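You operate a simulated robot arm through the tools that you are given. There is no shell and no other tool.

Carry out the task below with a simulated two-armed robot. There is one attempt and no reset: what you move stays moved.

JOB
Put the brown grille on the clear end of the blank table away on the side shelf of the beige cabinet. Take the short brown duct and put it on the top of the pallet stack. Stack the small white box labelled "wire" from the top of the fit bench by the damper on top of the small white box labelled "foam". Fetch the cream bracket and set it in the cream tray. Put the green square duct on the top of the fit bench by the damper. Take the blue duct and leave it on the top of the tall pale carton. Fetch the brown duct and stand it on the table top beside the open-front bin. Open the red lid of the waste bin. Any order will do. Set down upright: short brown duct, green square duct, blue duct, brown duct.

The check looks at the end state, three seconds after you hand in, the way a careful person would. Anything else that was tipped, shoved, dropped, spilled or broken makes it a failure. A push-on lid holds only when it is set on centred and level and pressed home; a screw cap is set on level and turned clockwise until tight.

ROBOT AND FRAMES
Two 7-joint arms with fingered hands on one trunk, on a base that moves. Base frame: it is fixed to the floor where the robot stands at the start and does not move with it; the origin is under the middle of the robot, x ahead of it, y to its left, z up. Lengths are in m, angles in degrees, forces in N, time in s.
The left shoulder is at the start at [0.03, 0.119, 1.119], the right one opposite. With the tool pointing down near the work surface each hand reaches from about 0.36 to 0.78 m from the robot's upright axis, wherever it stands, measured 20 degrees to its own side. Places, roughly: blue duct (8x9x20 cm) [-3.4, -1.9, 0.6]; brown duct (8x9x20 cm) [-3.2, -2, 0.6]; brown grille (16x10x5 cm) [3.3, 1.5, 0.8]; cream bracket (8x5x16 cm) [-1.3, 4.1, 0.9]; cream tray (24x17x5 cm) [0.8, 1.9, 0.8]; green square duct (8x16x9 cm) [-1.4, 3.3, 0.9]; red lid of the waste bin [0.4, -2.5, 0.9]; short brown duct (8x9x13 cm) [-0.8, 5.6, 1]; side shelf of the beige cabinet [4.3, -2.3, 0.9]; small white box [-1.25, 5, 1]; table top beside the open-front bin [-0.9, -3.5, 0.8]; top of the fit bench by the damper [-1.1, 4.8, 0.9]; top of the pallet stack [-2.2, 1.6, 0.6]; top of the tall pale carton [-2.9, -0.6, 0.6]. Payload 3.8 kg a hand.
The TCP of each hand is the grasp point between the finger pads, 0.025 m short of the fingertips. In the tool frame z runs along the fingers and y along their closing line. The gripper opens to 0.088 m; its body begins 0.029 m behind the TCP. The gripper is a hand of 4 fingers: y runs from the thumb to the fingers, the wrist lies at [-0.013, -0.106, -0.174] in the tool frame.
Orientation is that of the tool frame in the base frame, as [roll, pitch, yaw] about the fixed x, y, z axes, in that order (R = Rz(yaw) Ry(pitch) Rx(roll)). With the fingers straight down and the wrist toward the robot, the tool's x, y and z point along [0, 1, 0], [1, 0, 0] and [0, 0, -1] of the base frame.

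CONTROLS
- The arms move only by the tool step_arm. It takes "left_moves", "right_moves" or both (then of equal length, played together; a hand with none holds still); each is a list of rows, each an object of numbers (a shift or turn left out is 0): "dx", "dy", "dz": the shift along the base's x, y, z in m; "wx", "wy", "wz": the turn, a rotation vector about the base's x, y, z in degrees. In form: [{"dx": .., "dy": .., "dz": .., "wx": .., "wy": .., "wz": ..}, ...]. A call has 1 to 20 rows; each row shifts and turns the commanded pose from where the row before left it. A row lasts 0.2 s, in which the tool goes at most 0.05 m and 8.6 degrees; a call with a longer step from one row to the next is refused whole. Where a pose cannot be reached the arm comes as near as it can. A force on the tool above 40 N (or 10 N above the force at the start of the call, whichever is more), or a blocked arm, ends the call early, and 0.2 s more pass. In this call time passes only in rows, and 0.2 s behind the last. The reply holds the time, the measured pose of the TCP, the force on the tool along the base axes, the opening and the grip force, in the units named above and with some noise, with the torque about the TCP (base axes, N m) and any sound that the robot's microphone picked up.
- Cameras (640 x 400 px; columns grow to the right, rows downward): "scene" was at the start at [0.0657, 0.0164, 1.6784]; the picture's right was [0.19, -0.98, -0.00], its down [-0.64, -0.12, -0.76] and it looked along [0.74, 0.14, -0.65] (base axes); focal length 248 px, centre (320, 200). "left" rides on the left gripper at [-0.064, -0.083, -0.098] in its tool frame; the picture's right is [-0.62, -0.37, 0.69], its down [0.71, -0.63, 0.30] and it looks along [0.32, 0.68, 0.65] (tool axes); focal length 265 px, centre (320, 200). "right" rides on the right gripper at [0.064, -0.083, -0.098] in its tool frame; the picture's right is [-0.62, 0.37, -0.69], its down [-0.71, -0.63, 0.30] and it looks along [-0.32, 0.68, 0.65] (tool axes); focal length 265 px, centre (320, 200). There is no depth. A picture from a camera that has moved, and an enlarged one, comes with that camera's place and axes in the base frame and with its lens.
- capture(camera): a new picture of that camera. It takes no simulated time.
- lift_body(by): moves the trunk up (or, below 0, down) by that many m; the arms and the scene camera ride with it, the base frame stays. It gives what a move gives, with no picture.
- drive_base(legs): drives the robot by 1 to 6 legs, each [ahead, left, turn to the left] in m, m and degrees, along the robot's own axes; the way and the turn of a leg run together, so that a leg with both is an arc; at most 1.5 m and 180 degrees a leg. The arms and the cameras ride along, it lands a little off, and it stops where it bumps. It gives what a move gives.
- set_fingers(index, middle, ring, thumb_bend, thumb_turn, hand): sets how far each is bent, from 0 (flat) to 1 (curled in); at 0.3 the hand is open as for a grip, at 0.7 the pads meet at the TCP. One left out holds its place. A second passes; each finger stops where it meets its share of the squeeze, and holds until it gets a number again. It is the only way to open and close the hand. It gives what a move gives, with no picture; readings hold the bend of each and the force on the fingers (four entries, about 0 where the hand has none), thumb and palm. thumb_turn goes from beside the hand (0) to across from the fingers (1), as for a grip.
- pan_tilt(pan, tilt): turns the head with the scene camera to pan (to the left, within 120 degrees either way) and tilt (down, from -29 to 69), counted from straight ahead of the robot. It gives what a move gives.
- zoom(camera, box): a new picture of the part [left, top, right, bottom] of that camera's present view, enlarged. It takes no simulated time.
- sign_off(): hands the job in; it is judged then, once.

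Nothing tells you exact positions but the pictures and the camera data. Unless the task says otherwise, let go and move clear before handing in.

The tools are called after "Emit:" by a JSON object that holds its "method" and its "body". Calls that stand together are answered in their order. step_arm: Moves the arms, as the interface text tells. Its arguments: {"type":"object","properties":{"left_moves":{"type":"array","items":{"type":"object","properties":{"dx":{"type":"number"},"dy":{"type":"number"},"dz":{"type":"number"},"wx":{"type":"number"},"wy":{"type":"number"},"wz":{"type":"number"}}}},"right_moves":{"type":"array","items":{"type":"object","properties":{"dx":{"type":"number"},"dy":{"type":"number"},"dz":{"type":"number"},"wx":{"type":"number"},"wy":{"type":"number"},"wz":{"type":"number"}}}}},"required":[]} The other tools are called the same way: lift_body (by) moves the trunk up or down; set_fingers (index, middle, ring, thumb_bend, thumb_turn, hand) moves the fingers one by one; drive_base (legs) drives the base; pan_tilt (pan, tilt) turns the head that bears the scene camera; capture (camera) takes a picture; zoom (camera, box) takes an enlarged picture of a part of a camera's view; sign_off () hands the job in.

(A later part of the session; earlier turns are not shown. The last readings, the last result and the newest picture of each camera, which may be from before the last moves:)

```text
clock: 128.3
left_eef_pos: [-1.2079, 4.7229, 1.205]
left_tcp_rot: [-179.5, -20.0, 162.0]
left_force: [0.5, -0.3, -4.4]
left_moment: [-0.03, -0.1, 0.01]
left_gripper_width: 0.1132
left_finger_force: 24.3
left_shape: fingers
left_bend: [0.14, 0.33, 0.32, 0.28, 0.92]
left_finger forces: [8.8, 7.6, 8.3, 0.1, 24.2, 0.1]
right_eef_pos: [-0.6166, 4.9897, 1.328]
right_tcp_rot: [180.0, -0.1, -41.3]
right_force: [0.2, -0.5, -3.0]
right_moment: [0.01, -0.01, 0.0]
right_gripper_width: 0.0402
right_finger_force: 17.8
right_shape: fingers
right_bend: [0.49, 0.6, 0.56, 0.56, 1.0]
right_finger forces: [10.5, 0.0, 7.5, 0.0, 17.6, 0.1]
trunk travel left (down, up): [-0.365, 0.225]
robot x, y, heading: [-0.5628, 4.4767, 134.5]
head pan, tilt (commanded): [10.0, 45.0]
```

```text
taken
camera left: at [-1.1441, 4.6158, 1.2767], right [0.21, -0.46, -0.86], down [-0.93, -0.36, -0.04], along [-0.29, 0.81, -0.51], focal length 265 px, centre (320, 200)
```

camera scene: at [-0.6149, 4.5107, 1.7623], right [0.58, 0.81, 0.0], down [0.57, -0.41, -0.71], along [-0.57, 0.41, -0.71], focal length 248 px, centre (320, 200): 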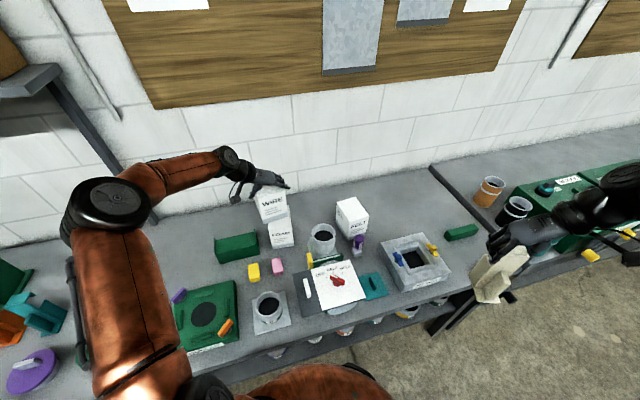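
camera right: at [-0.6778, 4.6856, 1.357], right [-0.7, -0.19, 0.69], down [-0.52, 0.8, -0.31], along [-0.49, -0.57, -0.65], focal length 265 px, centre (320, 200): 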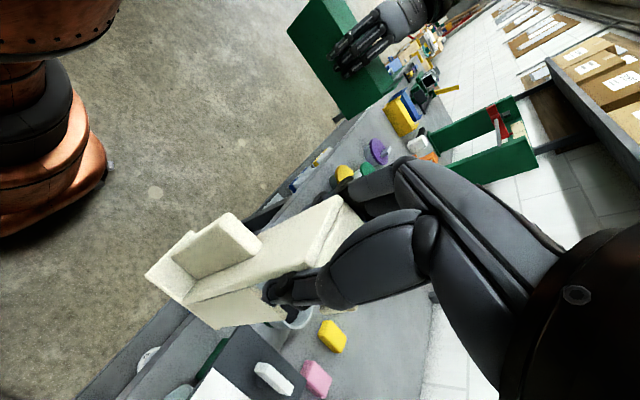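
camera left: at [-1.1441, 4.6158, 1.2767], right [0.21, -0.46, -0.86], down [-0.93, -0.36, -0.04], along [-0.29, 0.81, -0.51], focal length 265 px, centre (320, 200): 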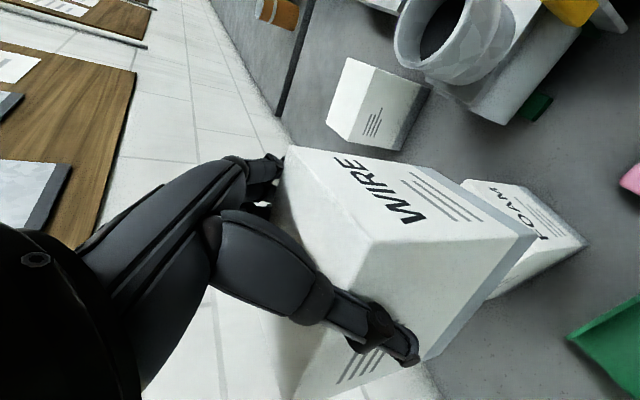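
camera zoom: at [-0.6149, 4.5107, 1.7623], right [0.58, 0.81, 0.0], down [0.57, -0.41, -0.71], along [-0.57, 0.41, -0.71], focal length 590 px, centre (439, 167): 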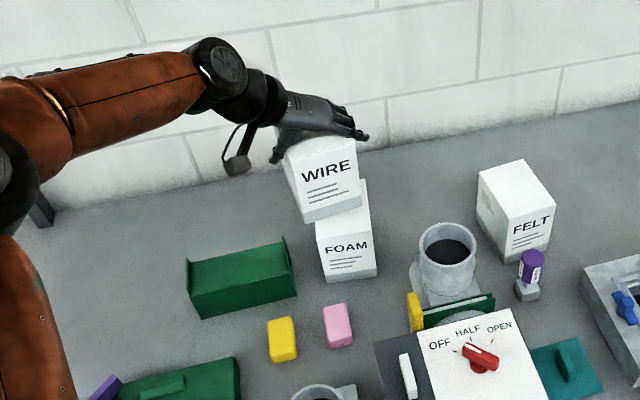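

WIRE hovers just in front of FOAM, turned about 10° relative to it. I'll rotate and shift it over FOAM's centre, then check before lowering.

Emit:
{"method": "step_arm", "body": {"left_moves": [{"dx": -0.0085, "dy": 0.013, "wz": -5.0}, {"dx": -0.008, "dy": 0.0124, "wz": -5.0}]}}

Emit:
{"method": "zoom", "body": {"camera": "scene", "box": [190, 150, 350, 262]}}

Emit:
{"method": "capture", "body": {"camera": "left"}}

```text
clock: 128.9
left_eef_pos: [-1.2247, 4.7497, 1.2057]
left_tcp_rot: [-179.6, -20.0, 151.9]
left_force: [0.7, 0.0, -1.8]
left_moment: [-0.03, -0.05, 0.01]
left_gripper_width: 0.1131
left_finger_force: 24.0
left_shape: fingers
left_bend: [0.14, 0.33, 0.32, 0.28, 0.92]
left_finger forces: [8.6, 7.5, 8.3, 0.1, 23.9, 0.0]
right_eef_pos: [-0.6159, 4.9909, 1.3257]
right_tcp_rot: [179.9, -0.1, -41.3]
right_force: [-0.4, 0.8, -2.5]
right_moment: [-0.03, 0.03, 0.01]
right_gripper_width: 0.0401
right_finger_force: 18.2
right_shape: fingers
right_bend: [0.49, 0.6, 0.56, 0.56, 1.0]
right_finger forces: [10.5, 0.1, 7.4, 0.0, 17.7, 0.1]
trunk travel left (down, up): [-0.365, 0.225]
robot x, y, heading: [-0.5645, 4.4787, 134.4]
head pan, tilt (commanded): [10.0, 45.0]
```

```text
3.57 times, centred on (270, 206) of scene
camera zoom: at [-0.6153, 4.5121, 1.7623], right [0.58, 0.81, 0.0], down [0.57, -0.41, -0.71], along [-0.57, 0.41, -0.71], focal length 885 px, centre (499, 179)
```

zoom: 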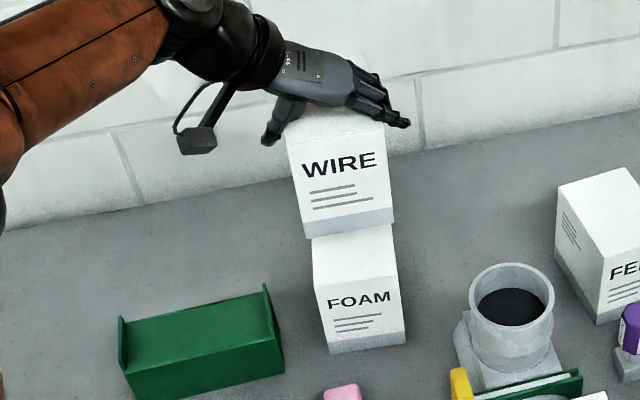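

```text
taken
camera left: at [-1.18, 4.6328, 1.2772], right [0.13, -0.49, -0.86], down [-0.98, -0.19, -0.04], along [-0.15, 0.85, -0.51], focal length 265 px, centre (320, 200)
```

left: 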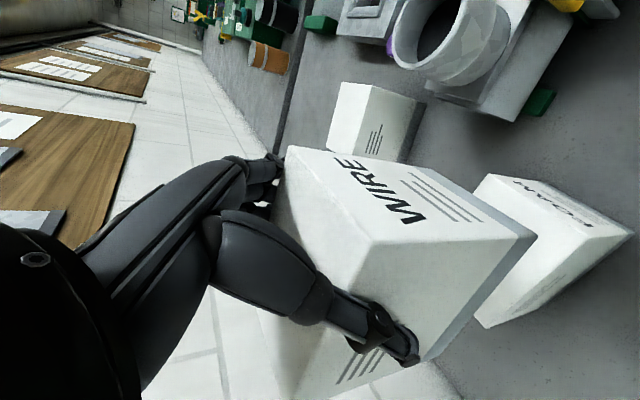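

WIRE sits within 5 mm of FOAM's outline. I'll trim the last few degrees and lower it.

Emit:
{"method": "step_arm", "body": {"left_moves": [{"dz": -0.03, "wz": -4.0}, {"dz": -0.025}, {"dz": -0.012}, {"dz": -0.006}]}}

Emit:
{"method": "zoom", "body": {"camera": "scene", "box": [190, 150, 350, 262]}}

Emit:
{"method": "capture", "body": {"camera": "left"}}

```text
clock: 129.9
left_eef_pos: [-1.2237, 4.7495, 1.1324]
left_tcp_rot: [-179.6, -20.0, 147.9]
left_force: [-0.4, 0.1, -2.8]
left_moment: [-0.01, -0.04, -0.04]
left_gripper_width: 0.1133
left_finger_force: 24.0
left_shape: fingers
left_bend: [0.14, 0.33, 0.32, 0.28, 0.92]
left_finger forces: [8.5, 7.6, 8.2, 0.0, 23.6, 0.0]
right_eef_pos: [-0.615, 4.99, 1.3264]
right_tcp_rot: [-180.0, -0.1, -41.4]
right_force: [0.1, 0.0, -2.2]
right_moment: [0.0, 0.01, -0.01]
right_gripper_width: 0.0401
right_finger_force: 17.8
right_shape: fingers
right_bend: [0.49, 0.6, 0.56, 0.56, 1.0]
right_finger forces: [10.7, 0.0, 7.5, 0.1, 17.7, 0.1]
trunk travel left (down, up): [-0.365, 0.225]
robot x, y, heading: [-0.5653, 4.4768, 134.5]
head pan, tilt (commanded): [10.0, 45.0]
```

```text
3.57 times, centred on (270, 206) of scene
camera zoom: at [-0.6153, 4.5114, 1.7623], right [0.58, 0.81, 0.0], down [0.57, -0.41, -0.71], along [-0.57, 0.41, -0.71], focal length 885 px, centre (499, 179)
```

zoom: 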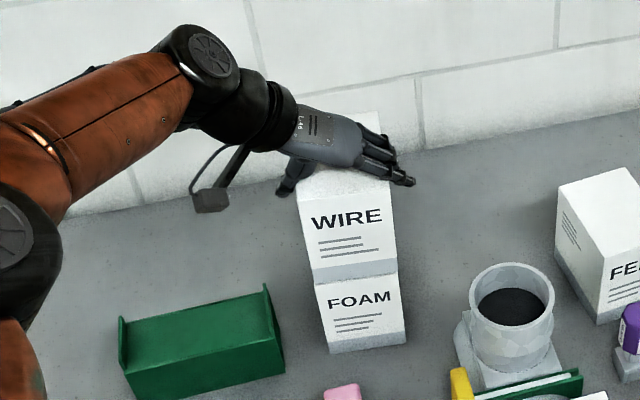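

```text
taken
camera left: at [-1.1876, 4.6298, 1.2032], right [0.1, -0.5, -0.86], down [-0.99, -0.13, -0.04], along [-0.09, 0.86, -0.51], focal length 265 px, centre (320, 200)
```

left: 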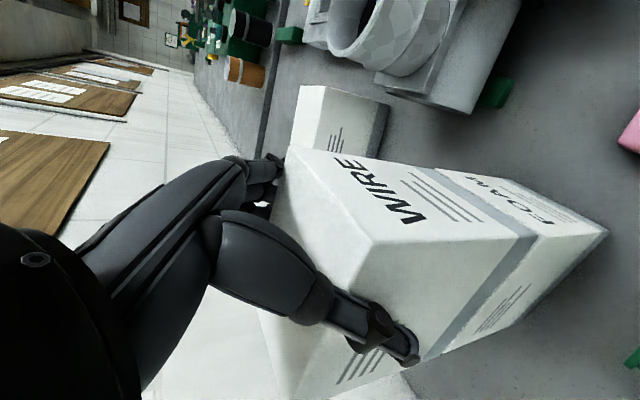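

Alignment looks very good in both views. I'll ease it down to contact.

Emit:
{"method": "step_arm", "body": {"left_moves": [{"dz": -0.004}, {"dz": -0.003}]}}

Emit:
{"method": "step_arm", "body": {"left_moves": [{"dz": -0.002}]}}

```text
clock: 130.5
left_eef_pos: [-1.2238, 4.747, 1.1307]
left_tcp_rot: [-179.7, -20.5, 148.2]
left_force: [-2.0, -0.9, 15.5]
left_moment: [0.35, -0.35, 0.01]
left_gripper_width: 0.1139
left_finger_force: 29.1
left_shape: fingers
left_bend: [0.13, 0.33, 0.32, 0.28, 0.92]
left_finger forces: [12.7, 8.1, 8.9, 0.1, 28.3, 0.0]
right_eef_pos: [-0.6135, 4.9878, 1.3267]
right_tcp_rot: [-179.9, 0.0, -41.4]
right_force: [-0.3, 0.8, -2.3]
right_moment: [0.0, 0.0, 0.0]
right_gripper_width: 0.0403
right_finger_force: 17.7
right_shape: fingers
right_bend: [0.49, 0.6, 0.56, 0.56, 1.0]
right_finger forces: [10.7, 0.0, 7.4, 0.0, 17.6, 0.0]
trunk travel left (down, up): [-0.365, 0.225]
robot x, y, heading: [-0.5625, 4.4769, 134.6]
head pan, tilt (commanded): [10.0, 45.0]
```

```text
clock: 130.9
left_eef_pos: [-1.2239, 4.7479, 1.128]
left_tcp_rot: [-179.8, -20.6, 148.2]
left_force: [-4.4, -2.5, 29.9]
left_moment: [0.32, -0.4, 0.09]
left_gripper_width: 0.1141
left_finger_force: 32.7
left_shape: fingers
left_bend: [0.13, 0.33, 0.31, 0.28, 0.93]
left_finger forces: [14.8, 8.3, 9.7, 0.0, 32.7, 0.0]
right_eef_pos: [-0.612, 4.9875, 1.3284]
right_tcp_rot: [-179.9, 0.0, -41.3]
right_force: [0.8, 1.1, -1.5]
right_moment: [-0.02, -0.01, -0.01]
right_gripper_width: 0.0401
right_finger_force: 18.3
right_shape: fingers
right_bend: [0.49, 0.6, 0.56, 0.56, 1.0]
right_finger forces: [10.6, 0.0, 7.5, 0.0, 17.6, 0.1]
trunk travel left (down, up): [-0.365, 0.225]
robot x, y, heading: [-0.5635, 4.4743, 134.5]
head pan, tilt (commanded): [10.0, 45.0]
```

Solid contact. I'll ease off a little, then open the hand.

Emit:
{"method": "step_arm", "body": {"left_moves": [{"dz": 0.004}]}}

Emit:
{"method": "set_fingers", "body": {"hand": "left", "index": 0.0, "middle": 0.0, "ring": 0.0, "thumb_bend": 0.0}}

Emit:
{"method": "zoom", "body": {"camera": "scene", "box": [190, 150, 350, 262]}}

Emit:
{"method": "capture", "body": {"camera": "left"}}

```text
clock: 131.3
left_eef_pos: [-1.2214, 4.7474, 1.1288]
left_tcp_rot: [-179.6, -20.3, 148.1]
left_force: [-6.2, -1.1, 23.5]
left_moment: [0.4, -0.36, 0.09]
left_gripper_width: 0.1142
left_finger_force: 30.1
left_shape: fingers
left_bend: [0.13, 0.33, 0.31, 0.28, 0.93]
left_finger forces: [12.5, 7.9, 9.4, 0.0, 30.2, 0.0]
right_eef_pos: [-0.6127, 4.9873, 1.3269]
right_tcp_rot: [180.0, 0.0, -41.3]
right_force: [0.4, -0.5, -1.5]
right_moment: [0.03, 0.03, -0.02]
right_gripper_width: 0.0403
right_finger_force: 17.7
right_shape: fingers
right_bend: [0.49, 0.6, 0.56, 0.56, 1.0]
right_finger forces: [10.6, 0.1, 7.5, 0.1, 17.7, 0.0]
trunk travel left (down, up): [-0.365, 0.225]
robot x, y, heading: [-0.5663, 4.4778, 134.2]
head pan, tilt (commanded): [10.0, 45.0]
```

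```text
clock: 132.3
left_eef_pos: [-1.222, 4.749, 1.1261]
left_tcp_rot: [-179.6, -19.9, 147.9]
left_force: [-0.1, -0.4, 0.8]
left_moment: [-0.03, -0.03, 0.03]
left_gripper_width: 0.1329
left_finger_force: 0.4
left_shape: fingers
left_bend: [0.0, 0.0, 0.0, 0.0, 0.95]
left_finger forces: [0.0, 0.0, 0.0, 0.0, 0.2, 0.0]
right_eef_pos: [-0.6141, 4.9891, 1.326]
right_tcp_rot: [180.0, -0.2, -41.3]
right_force: [0.0, -0.2, -1.4]
right_moment: [-0.01, 0.0, -0.01]
right_gripper_width: 0.0402
right_finger_force: 17.9
right_shape: fingers
right_bend: [0.49, 0.6, 0.56, 0.56, 1.0]
right_finger forces: [10.6, 0.1, 7.6, 0.0, 17.7, 0.1]
trunk travel left (down, up): [-0.365, 0.225]
robot x, y, heading: [-0.5652, 4.4758, 134.2]
head pan, tilt (commanded): [10.0, 45.0]
```

```text
3.57 times, centred on (270, 206) of scene
camera zoom: at [-0.6142, 4.5108, 1.7624], right [0.58, 0.81, 0.0], down [0.57, -0.41, -0.71], along [-0.57, 0.41, -0.71], focal length 885 px, centre (499, 179)
```

zoom: 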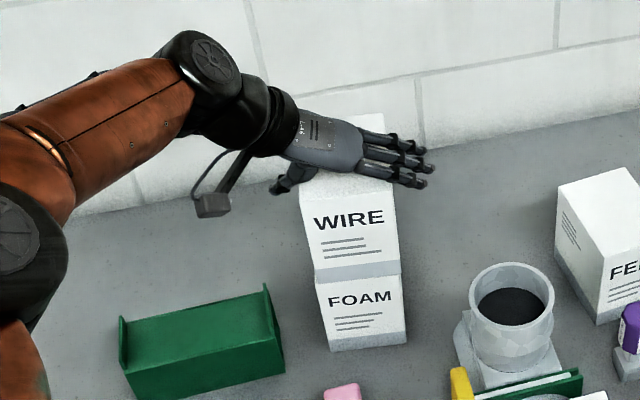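

```text
taken
camera left: at [-1.1866, 4.6295, 1.1976], right [0.1, -0.5, -0.86], down [-0.99, -0.13, -0.04], along [-0.09, 0.86, -0.51], focal length 265 px, centre (320, 200)
```

left: 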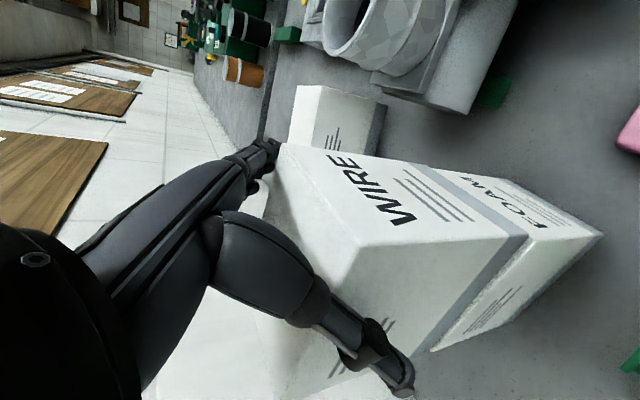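

The stack stands well. I'll lift the hand straight up and clear, then back away.

Emit:
{"method": "step_arm", "body": {"left_moves": [{"dz": 0.015}, {"dz": 0.03}, {"dz": 0.04}, {"dz": 0.04}, {"dz": 0.03}]}}

Emit:
{"method": "drive_base", "body": {"legs": [[-0.25, 0, 0]]}}

Emit:
{"method": "capture", "body": {"camera": "scene"}}

Emit:
{"method": "pan_tilt", "body": {"pan": -20, "tilt": 30}}

Emit:
{"method": "capture", "body": {"camera": "scene"}}

```text
clock: 133.5
left_eef_pos: [-1.2213, 4.7458, 1.2803]
left_tcp_rot: [-179.6, -20.0, 148.0]
left_force: [-0.1, 0.3, 0.9]
left_moment: [0.0, 0.04, -0.02]
left_gripper_width: 0.1324
left_finger_force: 0.0
left_shape: fingers
left_bend: [0.0, 0.0, 0.0, 0.0, 0.95]
left_finger forces: [0.0, 0.0, 0.1, 0.1, 0.0, 0.0]
right_eef_pos: [-0.6148, 4.9892, 1.3271]
right_tcp_rot: [180.0, -0.1, -41.3]
right_force: [-0.2, 0.3, -2.9]
right_moment: [0.02, 0.01, 0.0]
right_gripper_width: 0.0398
right_finger_force: 18.2
right_shape: fingers
right_bend: [0.49, 0.6, 0.56, 0.56, 1.0]
right_finger forces: [10.6, 0.0, 7.5, 0.0, 17.7, 0.1]
trunk travel left (down, up): [-0.365, 0.225]
robot x, y, heading: [-0.5605, 4.4745, 134.1]
head pan, tilt (commanded): [10.0, 45.0]
```

```text
clock: 135.4
left_eef_pos: [-1.0415, 4.5587, 1.2795]
left_tcp_rot: [-179.5, -19.9, 148.0]
left_force: [0.0, 0.1, -0.6]
left_moment: [-0.02, 0.01, 0.0]
left_gripper_width: 0.1328
left_finger_force: 0.2
left_shape: fingers
left_bend: [0.0, 0.0, 0.0, 0.0, 0.95]
left_finger forces: [0.0, 0.0, 0.0, 0.0, 0.1, 0.0]
right_eef_pos: [-0.4344, 4.8029, 1.3271]
right_tcp_rot: [-180.0, -0.1, -41.2]
right_force: [0.9, -0.5, -2.4]
right_moment: [-0.01, 0.0, -0.02]
right_gripper_width: 0.04
right_finger_force: 18.5
right_shape: fingers
right_bend: [0.49, 0.6, 0.56, 0.56, 1.0]
right_finger forces: [10.5, 0.0, 7.7, 0.0, 17.7, 0.1]
trunk travel left (down, up): [-0.365, 0.225]
robot x, y, heading: [-0.3855, 4.2915, 134.3]
head pan, tilt (commanded): [10.0, 45.0]
```

```text
taken
camera scene: at [-0.4333, 4.3252, 1.7624], right [0.58, 0.81, 0.0], down [0.57, -0.41, -0.71], along [-0.57, 0.41, -0.71], focal length 248 px, centre (320, 200)
```

scene: 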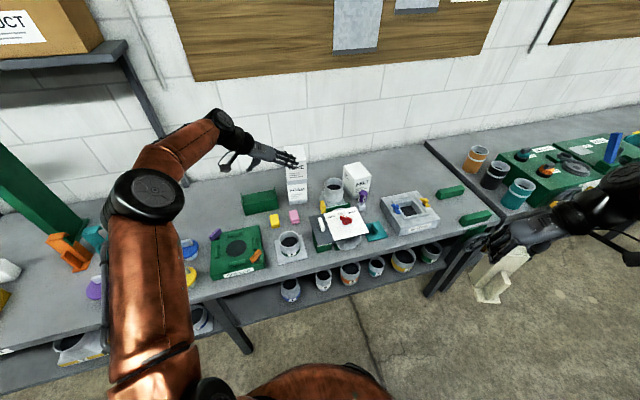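

```text
clock: 136.3
left_eef_pos: [-1.0415, 4.5585, 1.2803]
left_tcp_rot: [-179.7, -20.0, 148.1]
left_force: [0.0, -0.1, -0.1]
left_moment: [0.0, 0.02, -0.01]
left_gripper_width: 0.1328
left_finger_force: 0.1
left_shape: fingers
left_bend: [0.0, 0.0, 0.0, 0.0, 0.95]
left_finger forces: [0.0, 0.0, 0.1, 0.0, 0.0, 0.1]
right_eef_pos: [-0.4364, 4.8033, 1.3271]
right_tcp_rot: [180.0, -0.1, -41.2]
right_force: [-0.5, -0.5, -1.9]
right_moment: [-0.03, 0.0, -0.02]
right_gripper_width: 0.0398
right_finger_force: 17.6
right_shape: fingers
right_bend: [0.49, 0.6, 0.56, 0.56, 1.0]
right_finger forces: [10.5, 0.1, 7.6, 0.0, 17.7, 0.0]
trunk travel left (down, up): [-0.365, 0.225]
robot x, y, heading: [-0.3819, 4.2931, 134.5]
head pan, tilt (commanded): [-20.0, 30.0]
```

```text
taken
camera scene: at [-0.405, 4.3606, 1.7849], right [0.91, 0.41, 0.0], down [0.21, -0.46, -0.87], along [-0.36, 0.79, -0.5], focal length 248 px, centre (320, 200)
```

scene: 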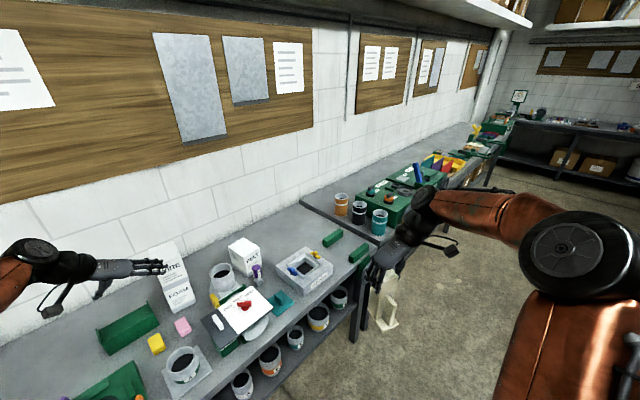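

WIRE stands squarely on FOAM and the green duct is beside it. The short brown duct is the brown round one at the near end of the next bench, beside the black and teal ones. I'll drive there facing the bench.

Emit:
{"method": "drive_base", "body": {"legs": [[0.5185, -1.082, 0], [0, 0, 26]]}}

Emit:
{"method": "pan_tilt", "body": {"pan": 5, "tilt": 45}}

Emit:
{"method": "capture", "body": {"camera": "scene"}}

Emit:
{"method": "capture", "body": {"camera": "left"}}

```text
clock: 143.8
left_eef_pos: [-0.6853, 5.3633, 1.2817]
left_tcp_rot: [-179.6, -19.9, 175.1]
left_force: [0.1, -1.4, -0.2]
left_moment: [0.04, 0.03, -0.02]
left_gripper_width: 0.1326
left_finger_force: 0.0
left_shape: fingers
left_bend: [0.0, 0.0, 0.0, 0.0, 0.95]
left_finger forces: [0.1, 0.0, 0.0, 0.0, 0.1, 0.0]
right_eef_pos: [-0.2563, 5.8565, 1.3271]
right_tcp_rot: [180.0, -0.1, -14.2]
right_force: [0.5, 0.2, -2.7]
right_moment: [0.0, 0.02, 0.01]
right_gripper_width: 0.0399
right_finger_force: 17.6
right_shape: fingers
right_bend: [0.49, 0.6, 0.56, 0.56, 1.0]
right_finger forces: [10.5, 0.0, 7.4, 0.0, 17.5, 0.1]
trunk travel left (down, up): [-0.365, 0.225]
robot x, y, heading: [0.022, 5.4206, 161.5]
head pan, tilt (commanded): [-20.0, 30.0]
```

```text
clock: 144.6
left_eef_pos: [-0.6851, 5.3647, 1.2809]
left_tcp_rot: [-179.6, -20.0, 175.1]
left_force: [-0.2, 0.1, 0.0]
left_moment: [0.02, -0.04, 0.02]
left_gripper_width: 0.1328
left_finger_force: 0.1
left_shape: fingers
left_bend: [0.0, 0.0, 0.0, 0.0, 0.95]
left_finger forces: [0.1, 0.0, 0.0, 0.1, 0.0, 0.0]
right_eef_pos: [-0.2562, 5.8572, 1.3274]
right_tcp_rot: [-179.9, -0.2, -14.2]
right_force: [0.4, 0.0, -2.6]
right_moment: [0.01, 0.02, -0.01]
right_gripper_width: 0.04
right_finger_force: 17.6
right_shape: fingers
right_bend: [0.49, 0.6, 0.56, 0.56, 1.0]
right_finger forces: [10.4, 0.0, 7.5, 0.1, 17.5, 0.0]
trunk travel left (down, up): [-0.365, 0.225]
robot x, y, heading: [0.0224, 5.4258, 161.3]
head pan, tilt (commanded): [5.0, 45.0]
```

```text
taken
camera scene: at [-0.0362, 5.4381, 1.7624], right [0.24, 0.97, 0.0], down [0.69, -0.17, -0.71], along [-0.69, 0.17, -0.71], focal length 248 px, centre (320, 200)
```

scene: 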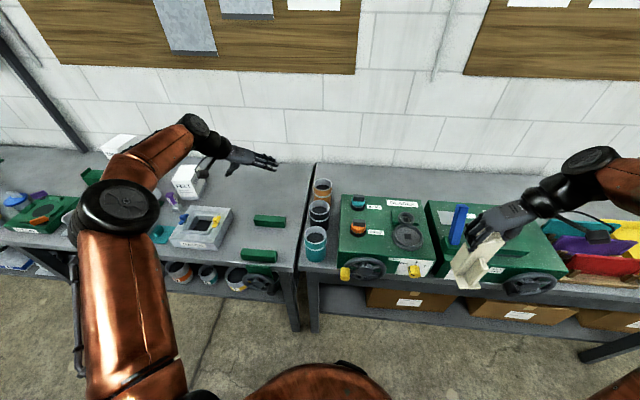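

```text
taken
camera left: at [-0.5993, 5.2747, 1.3508], right [0.31, -0.4, -0.86], down [-0.83, -0.56, -0.04], along [-0.47, 0.72, -0.51], focal length 265 px, centre (320, 200)
```

left: 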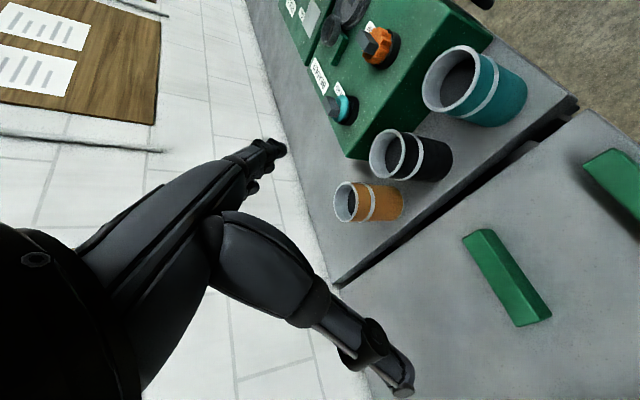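

Emit:
{"method": "zoom", "body": {"camera": "scene", "box": [250, 150, 410, 290]}}

Emit:
{"method": "zoom", "body": {"camera": "left", "box": [320, 30, 560, 230]}}

```text
2.86 times, centred on (330, 220) of scene
camera zoom: at [-0.0362, 5.4381, 1.7624], right [0.24, 0.97, 0.0], down [0.69, -0.17, -0.71], along [-0.69, 0.17, -0.71], focal length 708 px, centre (291, 143)
```

zoom: 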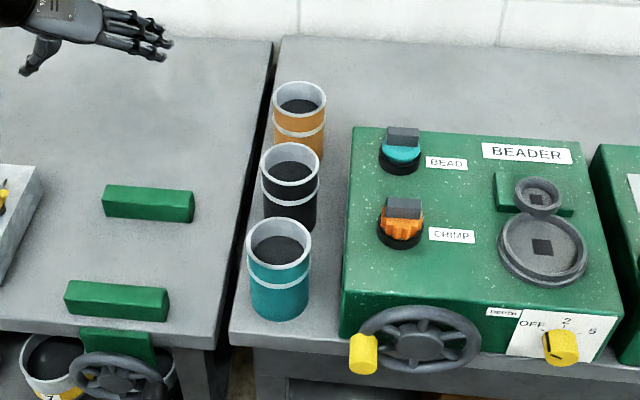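

```text
2.00 times, centred on (440, 130) of left
camera zoom: at [-0.5993, 5.2747, 1.3508], right [0.31, -0.4, -0.86], down [-0.83, -0.56, -0.04], along [-0.47, 0.72, -0.51], focal length 531 px, centre (80, 340)
```

zoom: 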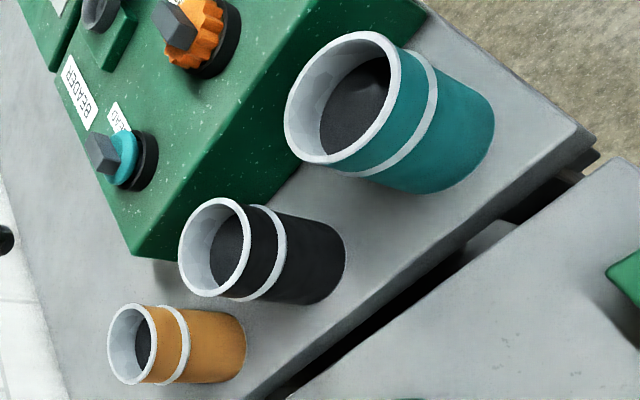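

The brown duct's rim centre is at (-0.839, 5.645), top z≈1.018, with its left and back sides free. I'll approach diagonally, with the thumb front-left and fingers back-right, after straightening the hand and driving in.

Emit:
{"method": "step_arm", "body": {"left_moves": [{"wx": -0.57, "wy": -6.64}, {"wx": -0.57, "wy": -6.64}, {"wx": -0.57, "wy": -6.64}, {"wz": 7.6}, {"wz": 7.6}, {"wz": 7.6}, {"wz": 7.6}]}}

Emit:
{"method": "drive_base", "body": {"legs": [[0.225, 0, -1]]}}

Emit:
{"method": "capture", "body": {"camera": "scene"}}

Emit:
{"method": "capture", "body": {"camera": "left"}}

```text
clock: 146.2
left_eef_pos: [-0.6555, 5.366, 1.2713]
left_tcp_rot: [-179.5, -0.2, -154.4]
left_force: [-0.5, 0.6, -0.2]
left_moment: [-0.02, -0.02, -0.01]
left_gripper_width: 0.1326
left_finger_force: 0.1
left_shape: fingers
left_bend: [0.0, 0.0, 0.0, 0.0, 0.95]
left_finger forces: [0.0, 0.1, 0.0, 0.0, 0.1, 0.1]
left hand out of reach, approached as far as the arm can: row 2, 3
right_eef_pos: [-0.255, 5.8578, 1.3257]
right_tcp_rot: [-179.9, -0.1, -14.3]
right_force: [-0.3, 0.4, -1.5]
right_moment: [-0.01, 0.02, -0.01]
right_gripper_width: 0.04
right_finger_force: 18.0
right_shape: fingers
right_bend: [0.49, 0.6, 0.56, 0.56, 1.0]
right_finger forces: [10.4, 0.0, 7.6, 0.0, 17.5, 0.0]
trunk travel left (down, up): [-0.365, 0.225]
robot x, y, heading: [0.0233, 5.4252, 161.4]
head pan, tilt (commanded): [5.0, 45.0]
```

```text
clock: 147.9
left_eef_pos: [-0.8635, 5.4458, 1.2713]
left_tcp_rot: [-179.6, 0.0, -155.4]
left_force: [-1.3, -1.1, 0.3]
left_moment: [0.0, -0.05, -0.03]
left_gripper_width: 0.1327
left_finger_force: 0.0
left_shape: fingers
left_bend: [0.0, 0.0, 0.0, 0.0, 0.95]
left_finger forces: [0.0, 0.0, 0.0, 0.0, 0.0, 0.0]
right_eef_pos: [-0.458, 5.9333, 1.3275]
right_tcp_rot: [-180.0, 0.0, -15.0]
right_force: [-0.1, 0.8, -2.0]
right_moment: [-0.01, 0.03, 0.01]
right_gripper_width: 0.0402
right_finger_force: 17.8
right_shape: fingers
right_bend: [0.49, 0.6, 0.56, 0.56, 1.0]
right_finger forces: [10.4, 0.0, 7.5, 0.1, 17.5, 0.0]
trunk travel left (down, up): [-0.365, 0.225]
robot x, y, heading: [-0.1883, 5.4973, 160.5]
head pan, tilt (commanded): [5.0, 45.0]
```

```text
taken
camera scene: at [-0.2451, 5.5111, 1.7624], right [0.25, 0.97, 0.0], down [0.69, -0.18, -0.71], along [-0.68, 0.18, -0.71], focal length 248 px, centre (320, 200)
```

scene: 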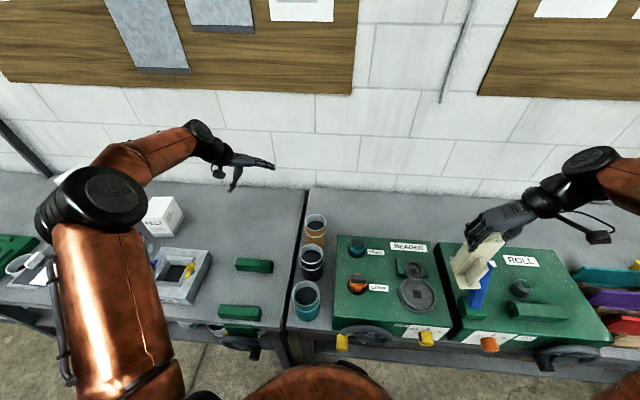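

```text
taken
camera left: at [-0.7716, 5.3994, 1.3696], right [0.72, -0.08, -0.69], down [-0.39, -0.87, -0.3], along [-0.58, 0.48, -0.66], focal length 265 px, centre (320, 200)
```

left: 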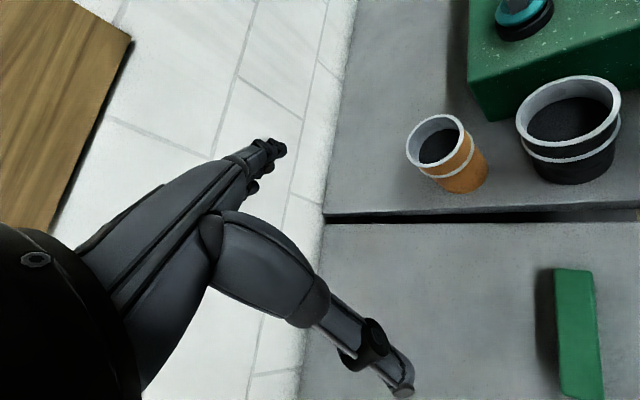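

Emit:
{"method": "step_arm", "body": {"right_moves": [{"dz": 0.04}, {"dz": 0.03}]}}

Emit:
{"method": "zoom", "body": {"camera": "scene", "box": [260, 180, 380, 270]}}

Emit:
{"method": "zoom", "body": {"camera": "left", "box": [360, 60, 640, 240]}}

```text
clock: 148.5
left_eef_pos: [-0.8647, 5.4467, 1.2704]
left_tcp_rot: [-179.7, -0.1, -155.5]
left_force: [0.2, -0.2, 0.2]
left_moment: [0.01, 0.01, 0.0]
left_gripper_width: 0.1326
left_finger_force: 0.1
left_shape: fingers
left_bend: [0.0, 0.0, 0.0, 0.0, 0.95]
left_finger forces: [0.0, 0.0, 0.0, 0.0, 0.0, 0.0]
right_eef_pos: [-0.4592, 5.9331, 1.3941]
right_tcp_rot: [180.0, -0.2, -15.0]
right_force: [-0.1, -0.4, -2.4]
right_moment: [-0.02, -0.01, 0.0]
right_gripper_width: 0.0403
right_finger_force: 18.0
right_shape: fingers
right_bend: [0.49, 0.6, 0.56, 0.56, 1.0]
right_finger forces: [10.5, 0.0, 7.6, 0.1, 17.5, 0.0]
trunk travel left (down, up): [-0.365, 0.225]
robot x, y, heading: [-0.188, 5.4944, 160.5]
head pan, tilt (commanded): [5.0, 45.0]
```

```text
4.44 times, centred on (320, 225) of scene
camera zoom: at [-0.2455, 5.5108, 1.7623], right [0.25, 0.97, 0.0], down [0.69, -0.18, -0.71], along [-0.68, 0.18, -0.71], focal length 1102 px, centre (320, 89)
```

zoom: 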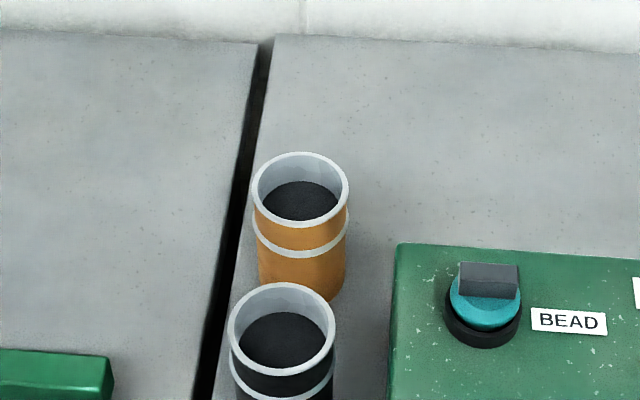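

```text
2.22 times, centred on (500, 150) of left
camera zoom: at [-0.7719, 5.3991, 1.3695], right [0.72, -0.08, -0.69], down [-0.39, -0.87, -0.3], along [-0.58, 0.48, -0.66], focal length 590 px, centre (-80, 311)
```

zoom: 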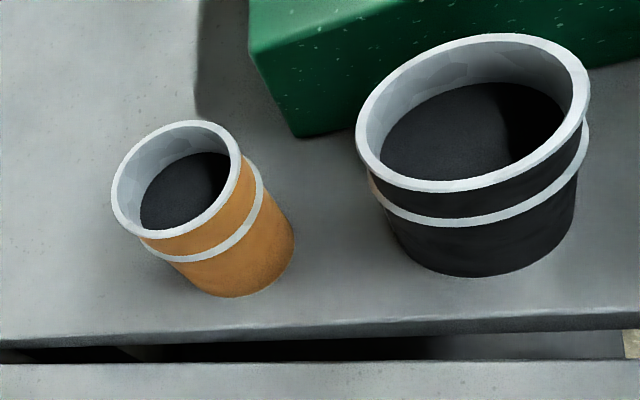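

The duct's rim centre is confirmed at (-0.840, 5.647), top ≈1.025. I'll move above it and check.

Emit:
{"method": "step_arm", "body": {"left_moves": [{"dx": 0.005, "dy": 0.04}, {"dx": 0.005, "dy": 0.04}, {"dx": 0.005, "dy": 0.04}, {"dx": 0.006, "dy": 0.038}, {"dx": 0.006, "dy": 0.038}, {"dz": -0.045}, {"dz": -0.045}, {"dz": -0.045}, {"dz": -0.035}]}}

Emit:
{"method": "zoom", "body": {"camera": "scene", "box": [250, 150, 410, 270]}}

Emit:
{"method": "capture", "body": {"camera": "left"}}

```text
clock: 150.5
left_eef_pos: [-0.8371, 5.642, 1.0993]
left_tcp_rot: [-179.7, -0.1, -155.3]
left_force: [0.2, -0.1, -0.2]
left_moment: [0.01, -0.01, 0.02]
left_gripper_width: 0.1327
left_finger_force: 0.0
left_shape: fingers
left_bend: [0.0, 0.0, 0.0, 0.0, 0.95]
left_finger forces: [0.0, 0.0, 0.0, 0.0, 0.0, 0.1]
right_eef_pos: [-0.4586, 5.9339, 1.3942]
right_tcp_rot: [180.0, -0.1, -15.2]
right_force: [0.7, 0.6, -1.8]
right_moment: [-0.03, 0.0, -0.01]
right_gripper_width: 0.0402
right_finger_force: 17.6
right_shape: fingers
right_bend: [0.49, 0.6, 0.56, 0.56, 1.0]
right_finger forces: [10.5, 0.1, 7.4, 0.0, 17.5, 0.0]
trunk travel left (down, up): [-0.365, 0.225]
robot x, y, heading: [-0.1859, 5.4982, 160.6]
head pan, tilt (commanded): [5.0, 45.0]
```

```text
3.33 times, centred on (330, 210) of scene
camera zoom: at [-0.2456, 5.5107, 1.7623], right [0.25, 0.97, 0.0], down [0.69, -0.18, -0.71], along [-0.68, 0.18, -0.71], focal length 826 px, centre (287, 167)
```

zoom: 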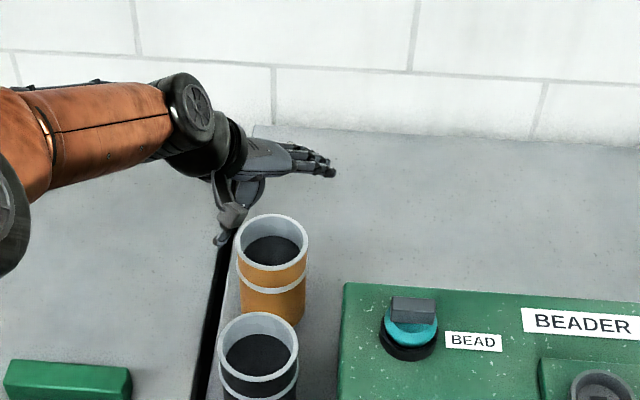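

```text
taken
camera left: at [-0.7447, 5.5944, 1.1979], right [0.72, -0.08, -0.69], down [-0.39, -0.87, -0.3], along [-0.58, 0.48, -0.66], focal length 265 px, centre (320, 200)
```

left: 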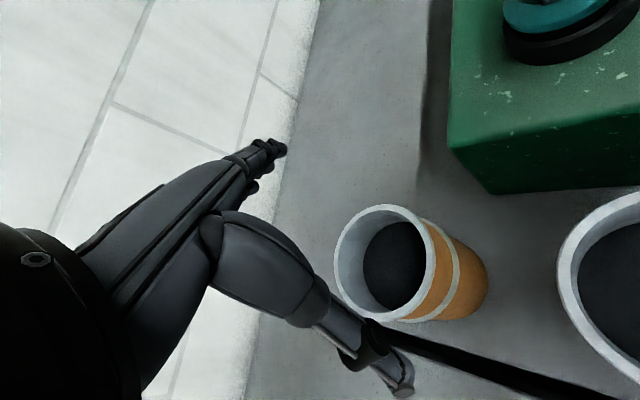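

Projection and image agree to 3 px. I'll descend around the duct's rim.

Emit:
{"method": "step_arm", "body": {"left_moves": [{"dz": -0.03}, {"dz": -0.025}, {"dz": -0.02}, {"dz": -0.015}, {"dz": -0.007}]}}

Emit:
{"method": "zoom", "body": {"camera": "scene", "box": [250, 150, 410, 270]}}

Emit:
{"method": "capture", "body": {"camera": "left"}}

```text
clock: 151.7
left_eef_pos: [-0.8374, 5.6418, 1.0049]
left_tcp_rot: [-179.7, -0.1, -155.3]
left_force: [0.1, -2.1, 5.3]
left_moment: [-0.1, -0.12, -0.03]
left_gripper_width: 0.1328
left_finger_force: 2.3
left_shape: fingers
left_bend: [0.0, 0.0, 0.0, 0.0, 0.95]
left_finger forces: [0.1, 0.0, 0.0, 0.1, 4.8, 0.1]
right_eef_pos: [-0.4571, 5.9331, 1.3953]
right_tcp_rot: [-180.0, 0.0, -15.1]
right_force: [0.8, 0.0, -1.9]
right_moment: [0.01, -0.04, 0.02]
right_gripper_width: 0.04
right_finger_force: 17.6
right_shape: fingers
right_bend: [0.49, 0.6, 0.56, 0.56, 1.0]
right_finger forces: [10.4, 0.0, 7.4, 0.0, 17.5, 0.1]
trunk travel left (down, up): [-0.365, 0.225]
robot x, y, heading: [-0.1899, 5.4953, 160.7]
head pan, tilt (commanded): [5.0, 45.0]
```

```text
3.33 times, centred on (330, 210) of scene
camera zoom: at [-0.2426, 5.51, 1.7626], right [0.25, 0.97, 0.0], down [0.68, -0.18, -0.71], along [-0.69, 0.18, -0.71], focal length 826 px, centre (287, 167)
```

zoom: 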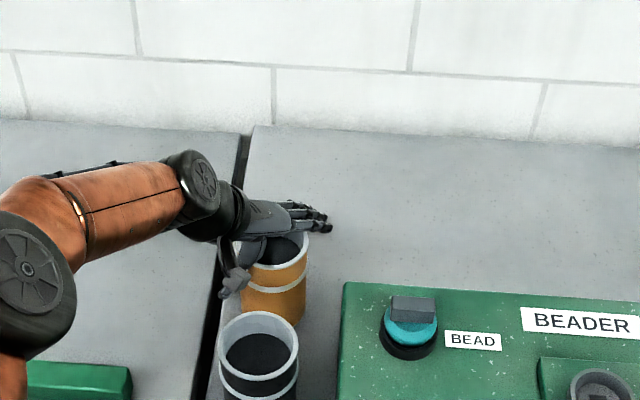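

```text
taken
camera left: at [-0.7434, 5.5938, 1.1037], right [0.72, -0.08, -0.69], down [-0.39, -0.87, -0.3], along [-0.58, 0.48, -0.66], focal length 265 px, centre (320, 200)
```

left: 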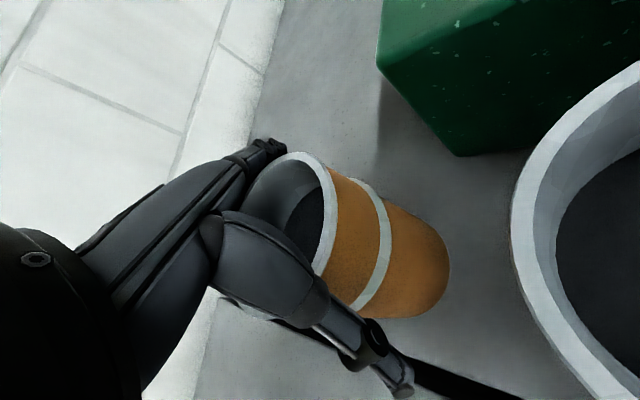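

A light thumb contact (5 N); this depth is enough. I'll close the grip.

Emit:
{"method": "step_arm", "body": {"left_moves": [{"dz": 0.002, "dx": 0.001, "dy": -0.002}]}}

Emit:
{"method": "set_fingers", "body": {"hand": "left", "index": 0.45, "middle": 0.45, "ring": 0.45, "thumb_bend": 0.45}}

Emit:
{"method": "capture", "body": {"camera": "left"}}

Emit:
{"method": "zoom", "body": {"camera": "scene", "box": [250, 150, 410, 270]}}

```text
clock: 152.1
left_eef_pos: [-0.8353, 5.6412, 1.0053]
left_tcp_rot: [-179.6, -0.2, -155.3]
left_force: [0.5, -0.3, 2.0]
left_moment: [-0.01, -0.04, 0.02]
left_gripper_width: 0.1326
left_finger_force: 1.2
left_shape: fingers
left_bend: [0.0, 0.0, 0.0, 0.0, 0.95]
left_finger forces: [0.1, 0.0, 0.0, 0.0, 1.4, 0.1]
right_eef_pos: [-0.4578, 5.9327, 1.3945]
right_tcp_rot: [-179.9, -0.1, -15.2]
right_force: [0.9, -0.6, -2.8]
right_moment: [-0.03, 0.02, -0.01]
right_gripper_width: 0.04
right_finger_force: 17.6
right_shape: fingers
right_bend: [0.49, 0.6, 0.56, 0.56, 1.0]
right_finger forces: [10.5, 0.1, 7.4, 0.0, 17.5, 0.1]
trunk travel left (down, up): [-0.365, 0.225]
robot x, y, heading: [-0.1893, 5.5002, 160.6]
head pan, tilt (commanded): [5.0, 45.0]
```

```text
clock: 153.1
left_eef_pos: [-0.8365, 5.6415, 1.0087]
left_tcp_rot: [-179.9, -0.4, -155.3]
left_force: [-3.5, 8.6, 23.3]
left_moment: [0.73, 0.46, -0.11]
left_gripper_width: 0.1007
left_finger_force: 34.1
left_shape: fingers
left_bend: [0.17, 0.34, 0.37, 0.38, 0.93]
left_finger forces: [17.9, 14.1, 10.8, 0.0, 25.2, 0.1]
right_eef_pos: [-0.4549, 5.9352, 1.3941]
right_tcp_rot: [180.0, 0.0, -15.1]
right_force: [-0.2, -0.3, -1.8]
right_moment: [-0.01, -0.03, 0.0]
right_gripper_width: 0.04
right_finger_force: 17.6
right_shape: fingers
right_bend: [0.49, 0.6, 0.56, 0.56, 1.0]
right_finger forces: [10.5, 0.1, 7.3, 0.1, 17.5, 0.0]
trunk travel left (down, up): [-0.365, 0.225]
robot x, y, heading: [-0.1848, 5.4941, 160.5]
head pan, tilt (commanded): [5.0, 45.0]
```

```text
taken
camera left: at [-0.7429, 5.5946, 1.1073], right [0.71, -0.08, -0.69], down [-0.39, -0.87, -0.3], along [-0.58, 0.48, -0.65], focal length 265 px, centre (320, 200)
```

left: 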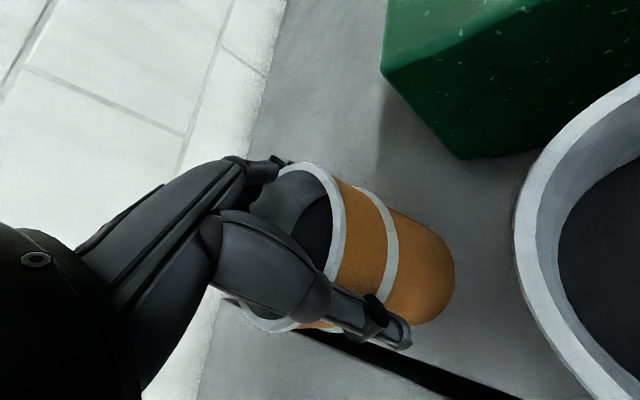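

```text
3.33 times, centred on (330, 210) of scene
camera zoom: at [-0.2421, 5.5118, 1.7626], right [0.25, 0.97, 0.0], down [0.68, -0.18, -0.71], along [-0.69, 0.18, -0.71], focal length 826 px, centre (287, 167)
```

zoom: 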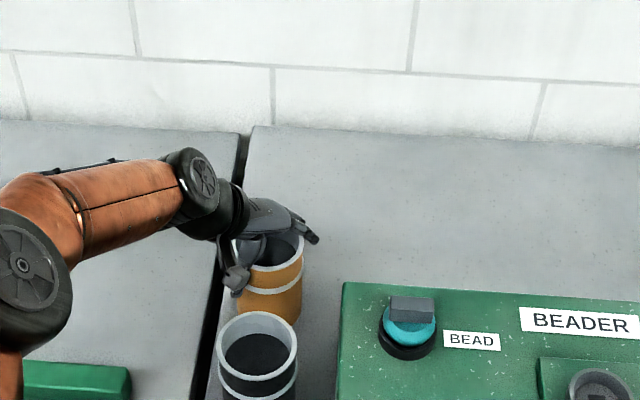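

Firm grip all round. I'll lift slowly and check that it hangs upright.

Emit:
{"method": "step_arm", "body": {"left_moves": [{"dz": 0.015}, {"dz": 0.02}, {"dz": 0.03}, {"dz": 0.04}]}}

Emit:
{"method": "capture", "body": {"camera": "left"}}

Emit:
{"method": "zoom", "body": {"camera": "scene", "box": [250, 150, 410, 270]}}

```text
clock: 154.1
left_eef_pos: [-0.8371, 5.643, 1.1108]
left_tcp_rot: [-179.5, 0.1, -155.4]
left_force: [0.0, -0.9, -1.9]
left_moment: [0.01, 0.01, 0.03]
left_gripper_width: 0.099
left_finger_force: 27.1
left_shape: fingers
left_bend: [0.18, 0.36, 0.39, 0.38, 0.92]
left_finger forces: [10.0, 8.8, 7.0, 0.0, 27.6, 0.0]
right_eef_pos: [-0.4572, 5.9336, 1.3939]
right_tcp_rot: [180.0, -0.1, -15.0]
right_force: [0.6, -0.2, -1.6]
right_moment: [-0.03, 0.0, 0.01]
right_gripper_width: 0.0399
right_finger_force: 17.9
right_shape: fingers
right_bend: [0.49, 0.6, 0.56, 0.56, 1.0]
right_finger forces: [10.4, 0.1, 7.5, 0.1, 17.4, 0.0]
trunk travel left (down, up): [-0.365, 0.225]
robot x, y, heading: [-0.1856, 5.493, 160.8]
head pan, tilt (commanded): [5.0, 45.0]
```

```text
taken
camera left: at [-0.7437, 5.5945, 1.2097], right [0.72, -0.08, -0.69], down [-0.39, -0.87, -0.3], along [-0.58, 0.48, -0.66], focal length 265 px, centre (320, 200)
```

left: 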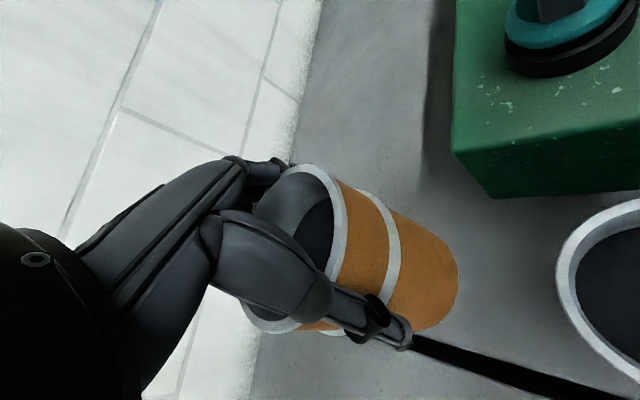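

```text
3.33 times, centred on (330, 210) of scene
camera zoom: at [-0.2442, 5.5109, 1.7624], right [0.25, 0.97, 0.0], down [0.68, -0.18, -0.71], along [-0.68, 0.18, -0.71], focal length 826 px, centre (287, 167)
```

zoom: 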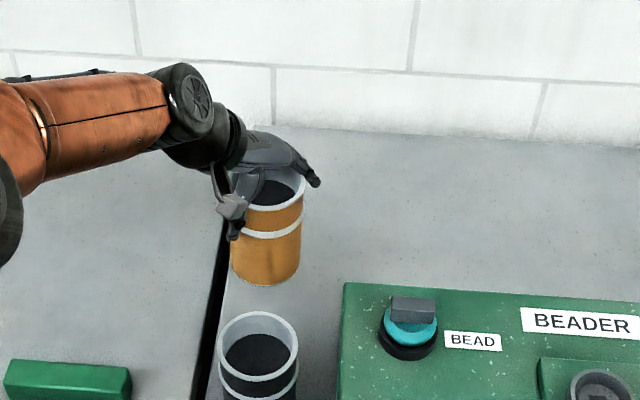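

The short brown duct is lifted and upright. Next stop is the pallet stack, so I'll raise the load, back off and drive down the aisle.

Emit:
{"method": "step_arm", "body": {"left_moves": [{"dz": 0.04}, {"dz": 0.04}, {"dz": 0.04}, {"dz": 0.03}]}}

Emit:
{"method": "drive_base", "body": {"legs": [[-0.75, 0, 0], [0, 1.45, 0], [0, 1.45, 0], [0, 1.3, 0]]}}

Emit:
{"method": "pan_tilt", "body": {"pan": 15, "tilt": 35}}

Emit:
{"method": "capture", "body": {"camera": "scene"}}

Emit:
{"method": "capture", "body": {"camera": "left"}}

```text
clock: 155.1
left_eef_pos: [-0.8329, 5.6435, 1.261]
left_tcp_rot: [-179.6, 0.0, -155.4]
left_force: [0.3, -0.7, -2.0]
left_moment: [0.01, 0.01, 0.0]
left_gripper_width: 0.0987
left_finger_force: 25.8
left_shape: fingers
left_bend: [0.18, 0.37, 0.39, 0.38, 0.92]
left_finger forces: [9.7, 8.7, 6.9, 0.0, 26.6, 0.0]
right_eef_pos: [-0.4582, 5.9345, 1.3954]
right_tcp_rot: [-179.9, -0.1, -15.0]
right_force: [0.4, -0.7, -2.3]
right_moment: [-0.02, 0.05, 0.03]
right_gripper_width: 0.0402
right_finger_force: 17.4
right_shape: fingers
right_bend: [0.49, 0.6, 0.56, 0.56, 1.0]
right_finger forces: [10.6, 0.1, 7.5, 0.1, 17.6, 0.0]
trunk travel left (down, up): [-0.365, 0.225]
robot x, y, heading: [-0.185, 5.4953, 160.4]
head pan, tilt (commanded): [5.0, 45.0]
```

```text
clock: 179.4
left_eef_pos: [-1.5666, 1.3529, 1.2603]
left_tcp_rot: [-179.6, -0.2, -154.5]
left_force: [-0.2, -0.2, -2.8]
left_moment: [0.03, -0.01, 0.01]
left_gripper_width: 0.0987
left_finger_force: 25.4
left_shape: fingers
left_bend: [0.19, 0.37, 0.39, 0.38, 0.92]
left_finger forces: [9.5, 8.5, 6.8, 0.0, 26.0, 0.0]
right_eef_pos: [-1.1961, 1.6501, 1.3961]
right_tcp_rot: [180.0, -0.1, -14.1]
right_force: [0.3, 0.1, -2.0]
right_moment: [0.01, 0.01, -0.01]
right_gripper_width: 0.0397
right_finger_force: 17.7
right_shape: fingers
right_bend: [0.49, 0.6, 0.56, 0.56, 1.0]
right_finger forces: [10.5, 0.1, 7.4, 0.0, 17.5, 0.0]
trunk travel left (down, up): [-0.365, 0.225]
robot x, y, heading: [-0.9213, 1.216, 161.4]
head pan, tilt (commanded): [5.0, 45.0]
```

```text
clock: 180.1
left_eef_pos: [-1.5672, 1.3534, 1.2614]
left_tcp_rot: [-179.6, 0.1, -154.4]
left_force: [-0.3, -0.3, -2.3]
left_moment: [-0.01, 0.02, 0.01]
left_gripper_width: 0.0989
left_finger_force: 25.4
left_shape: fingers
left_bend: [0.19, 0.37, 0.39, 0.38, 0.92]
left_finger forces: [9.4, 8.6, 6.8, 0.1, 26.0, 0.0]
right_eef_pos: [-1.1965, 1.6505, 1.3938]
right_tcp_rot: [-179.9, -0.1, -14.1]
right_force: [0.1, -0.2, -3.2]
right_moment: [-0.01, 0.0, 0.0]
right_gripper_width: 0.0398
right_finger_force: 18.1
right_shape: fingers
right_bend: [0.49, 0.6, 0.56, 0.56, 1.0]
right_finger forces: [10.4, 0.0, 7.5, 0.1, 17.4, 0.1]
trunk travel left (down, up): [-0.365, 0.225]
robot x, y, heading: [-0.9151, 1.2178, 161.5]
head pan, tilt (commanded): [15.0, 35.0]
```

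```text
taken
camera scene: at [-0.9843, 1.2187, 1.7771], right [0.06, 1.0, 0.0], down [0.57, -0.04, -0.82], along [-0.82, 0.05, -0.57], focal length 248 px, centre (320, 200)
```

scene: 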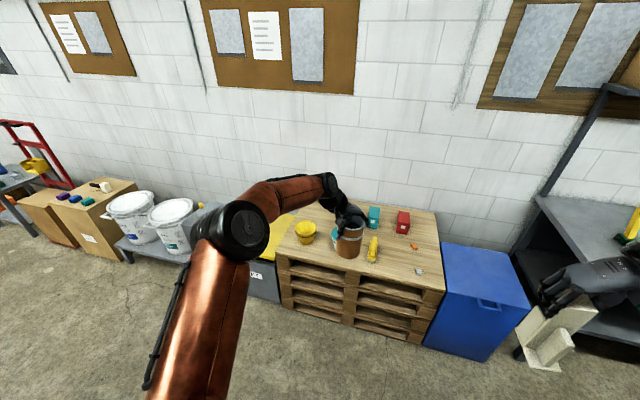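

```text
taken
camera left: at [-1.4739, 1.3072, 1.3592], right [0.72, -0.07, -0.69], down [-0.37, -0.88, -0.3], along [-0.59, 0.47, -0.66], focal length 265 px, centre (320, 200)
```

left: 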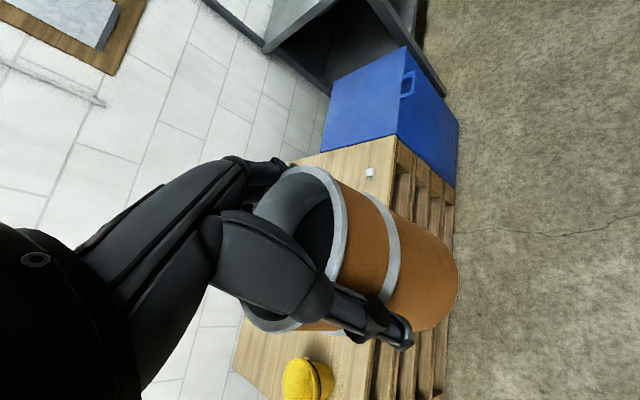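

The pallet stack is in front with several small items on it. I'll zoom in to find a clear spot.

Emit:
{"method": "zoom", "body": {"camera": "scene", "box": [260, 180, 460, 310]}}

```text
3.08 times, centred on (360, 245) of scene
camera zoom: at [-0.9843, 1.2187, 1.7771], right [0.06, 1.0, 0.0], down [0.57, -0.04, -0.82], along [-0.82, 0.05, -0.57], focal length 763 px, centre (197, 62)
```

zoom: 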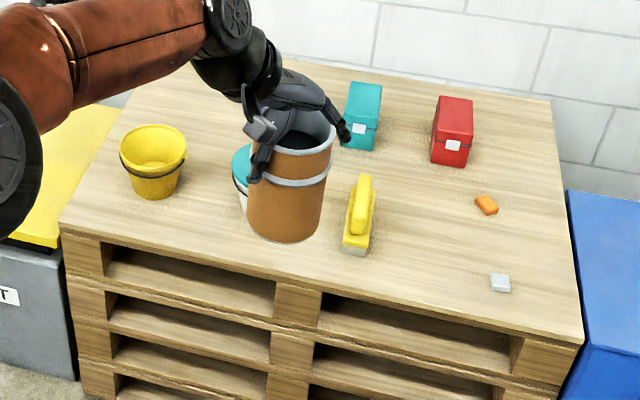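

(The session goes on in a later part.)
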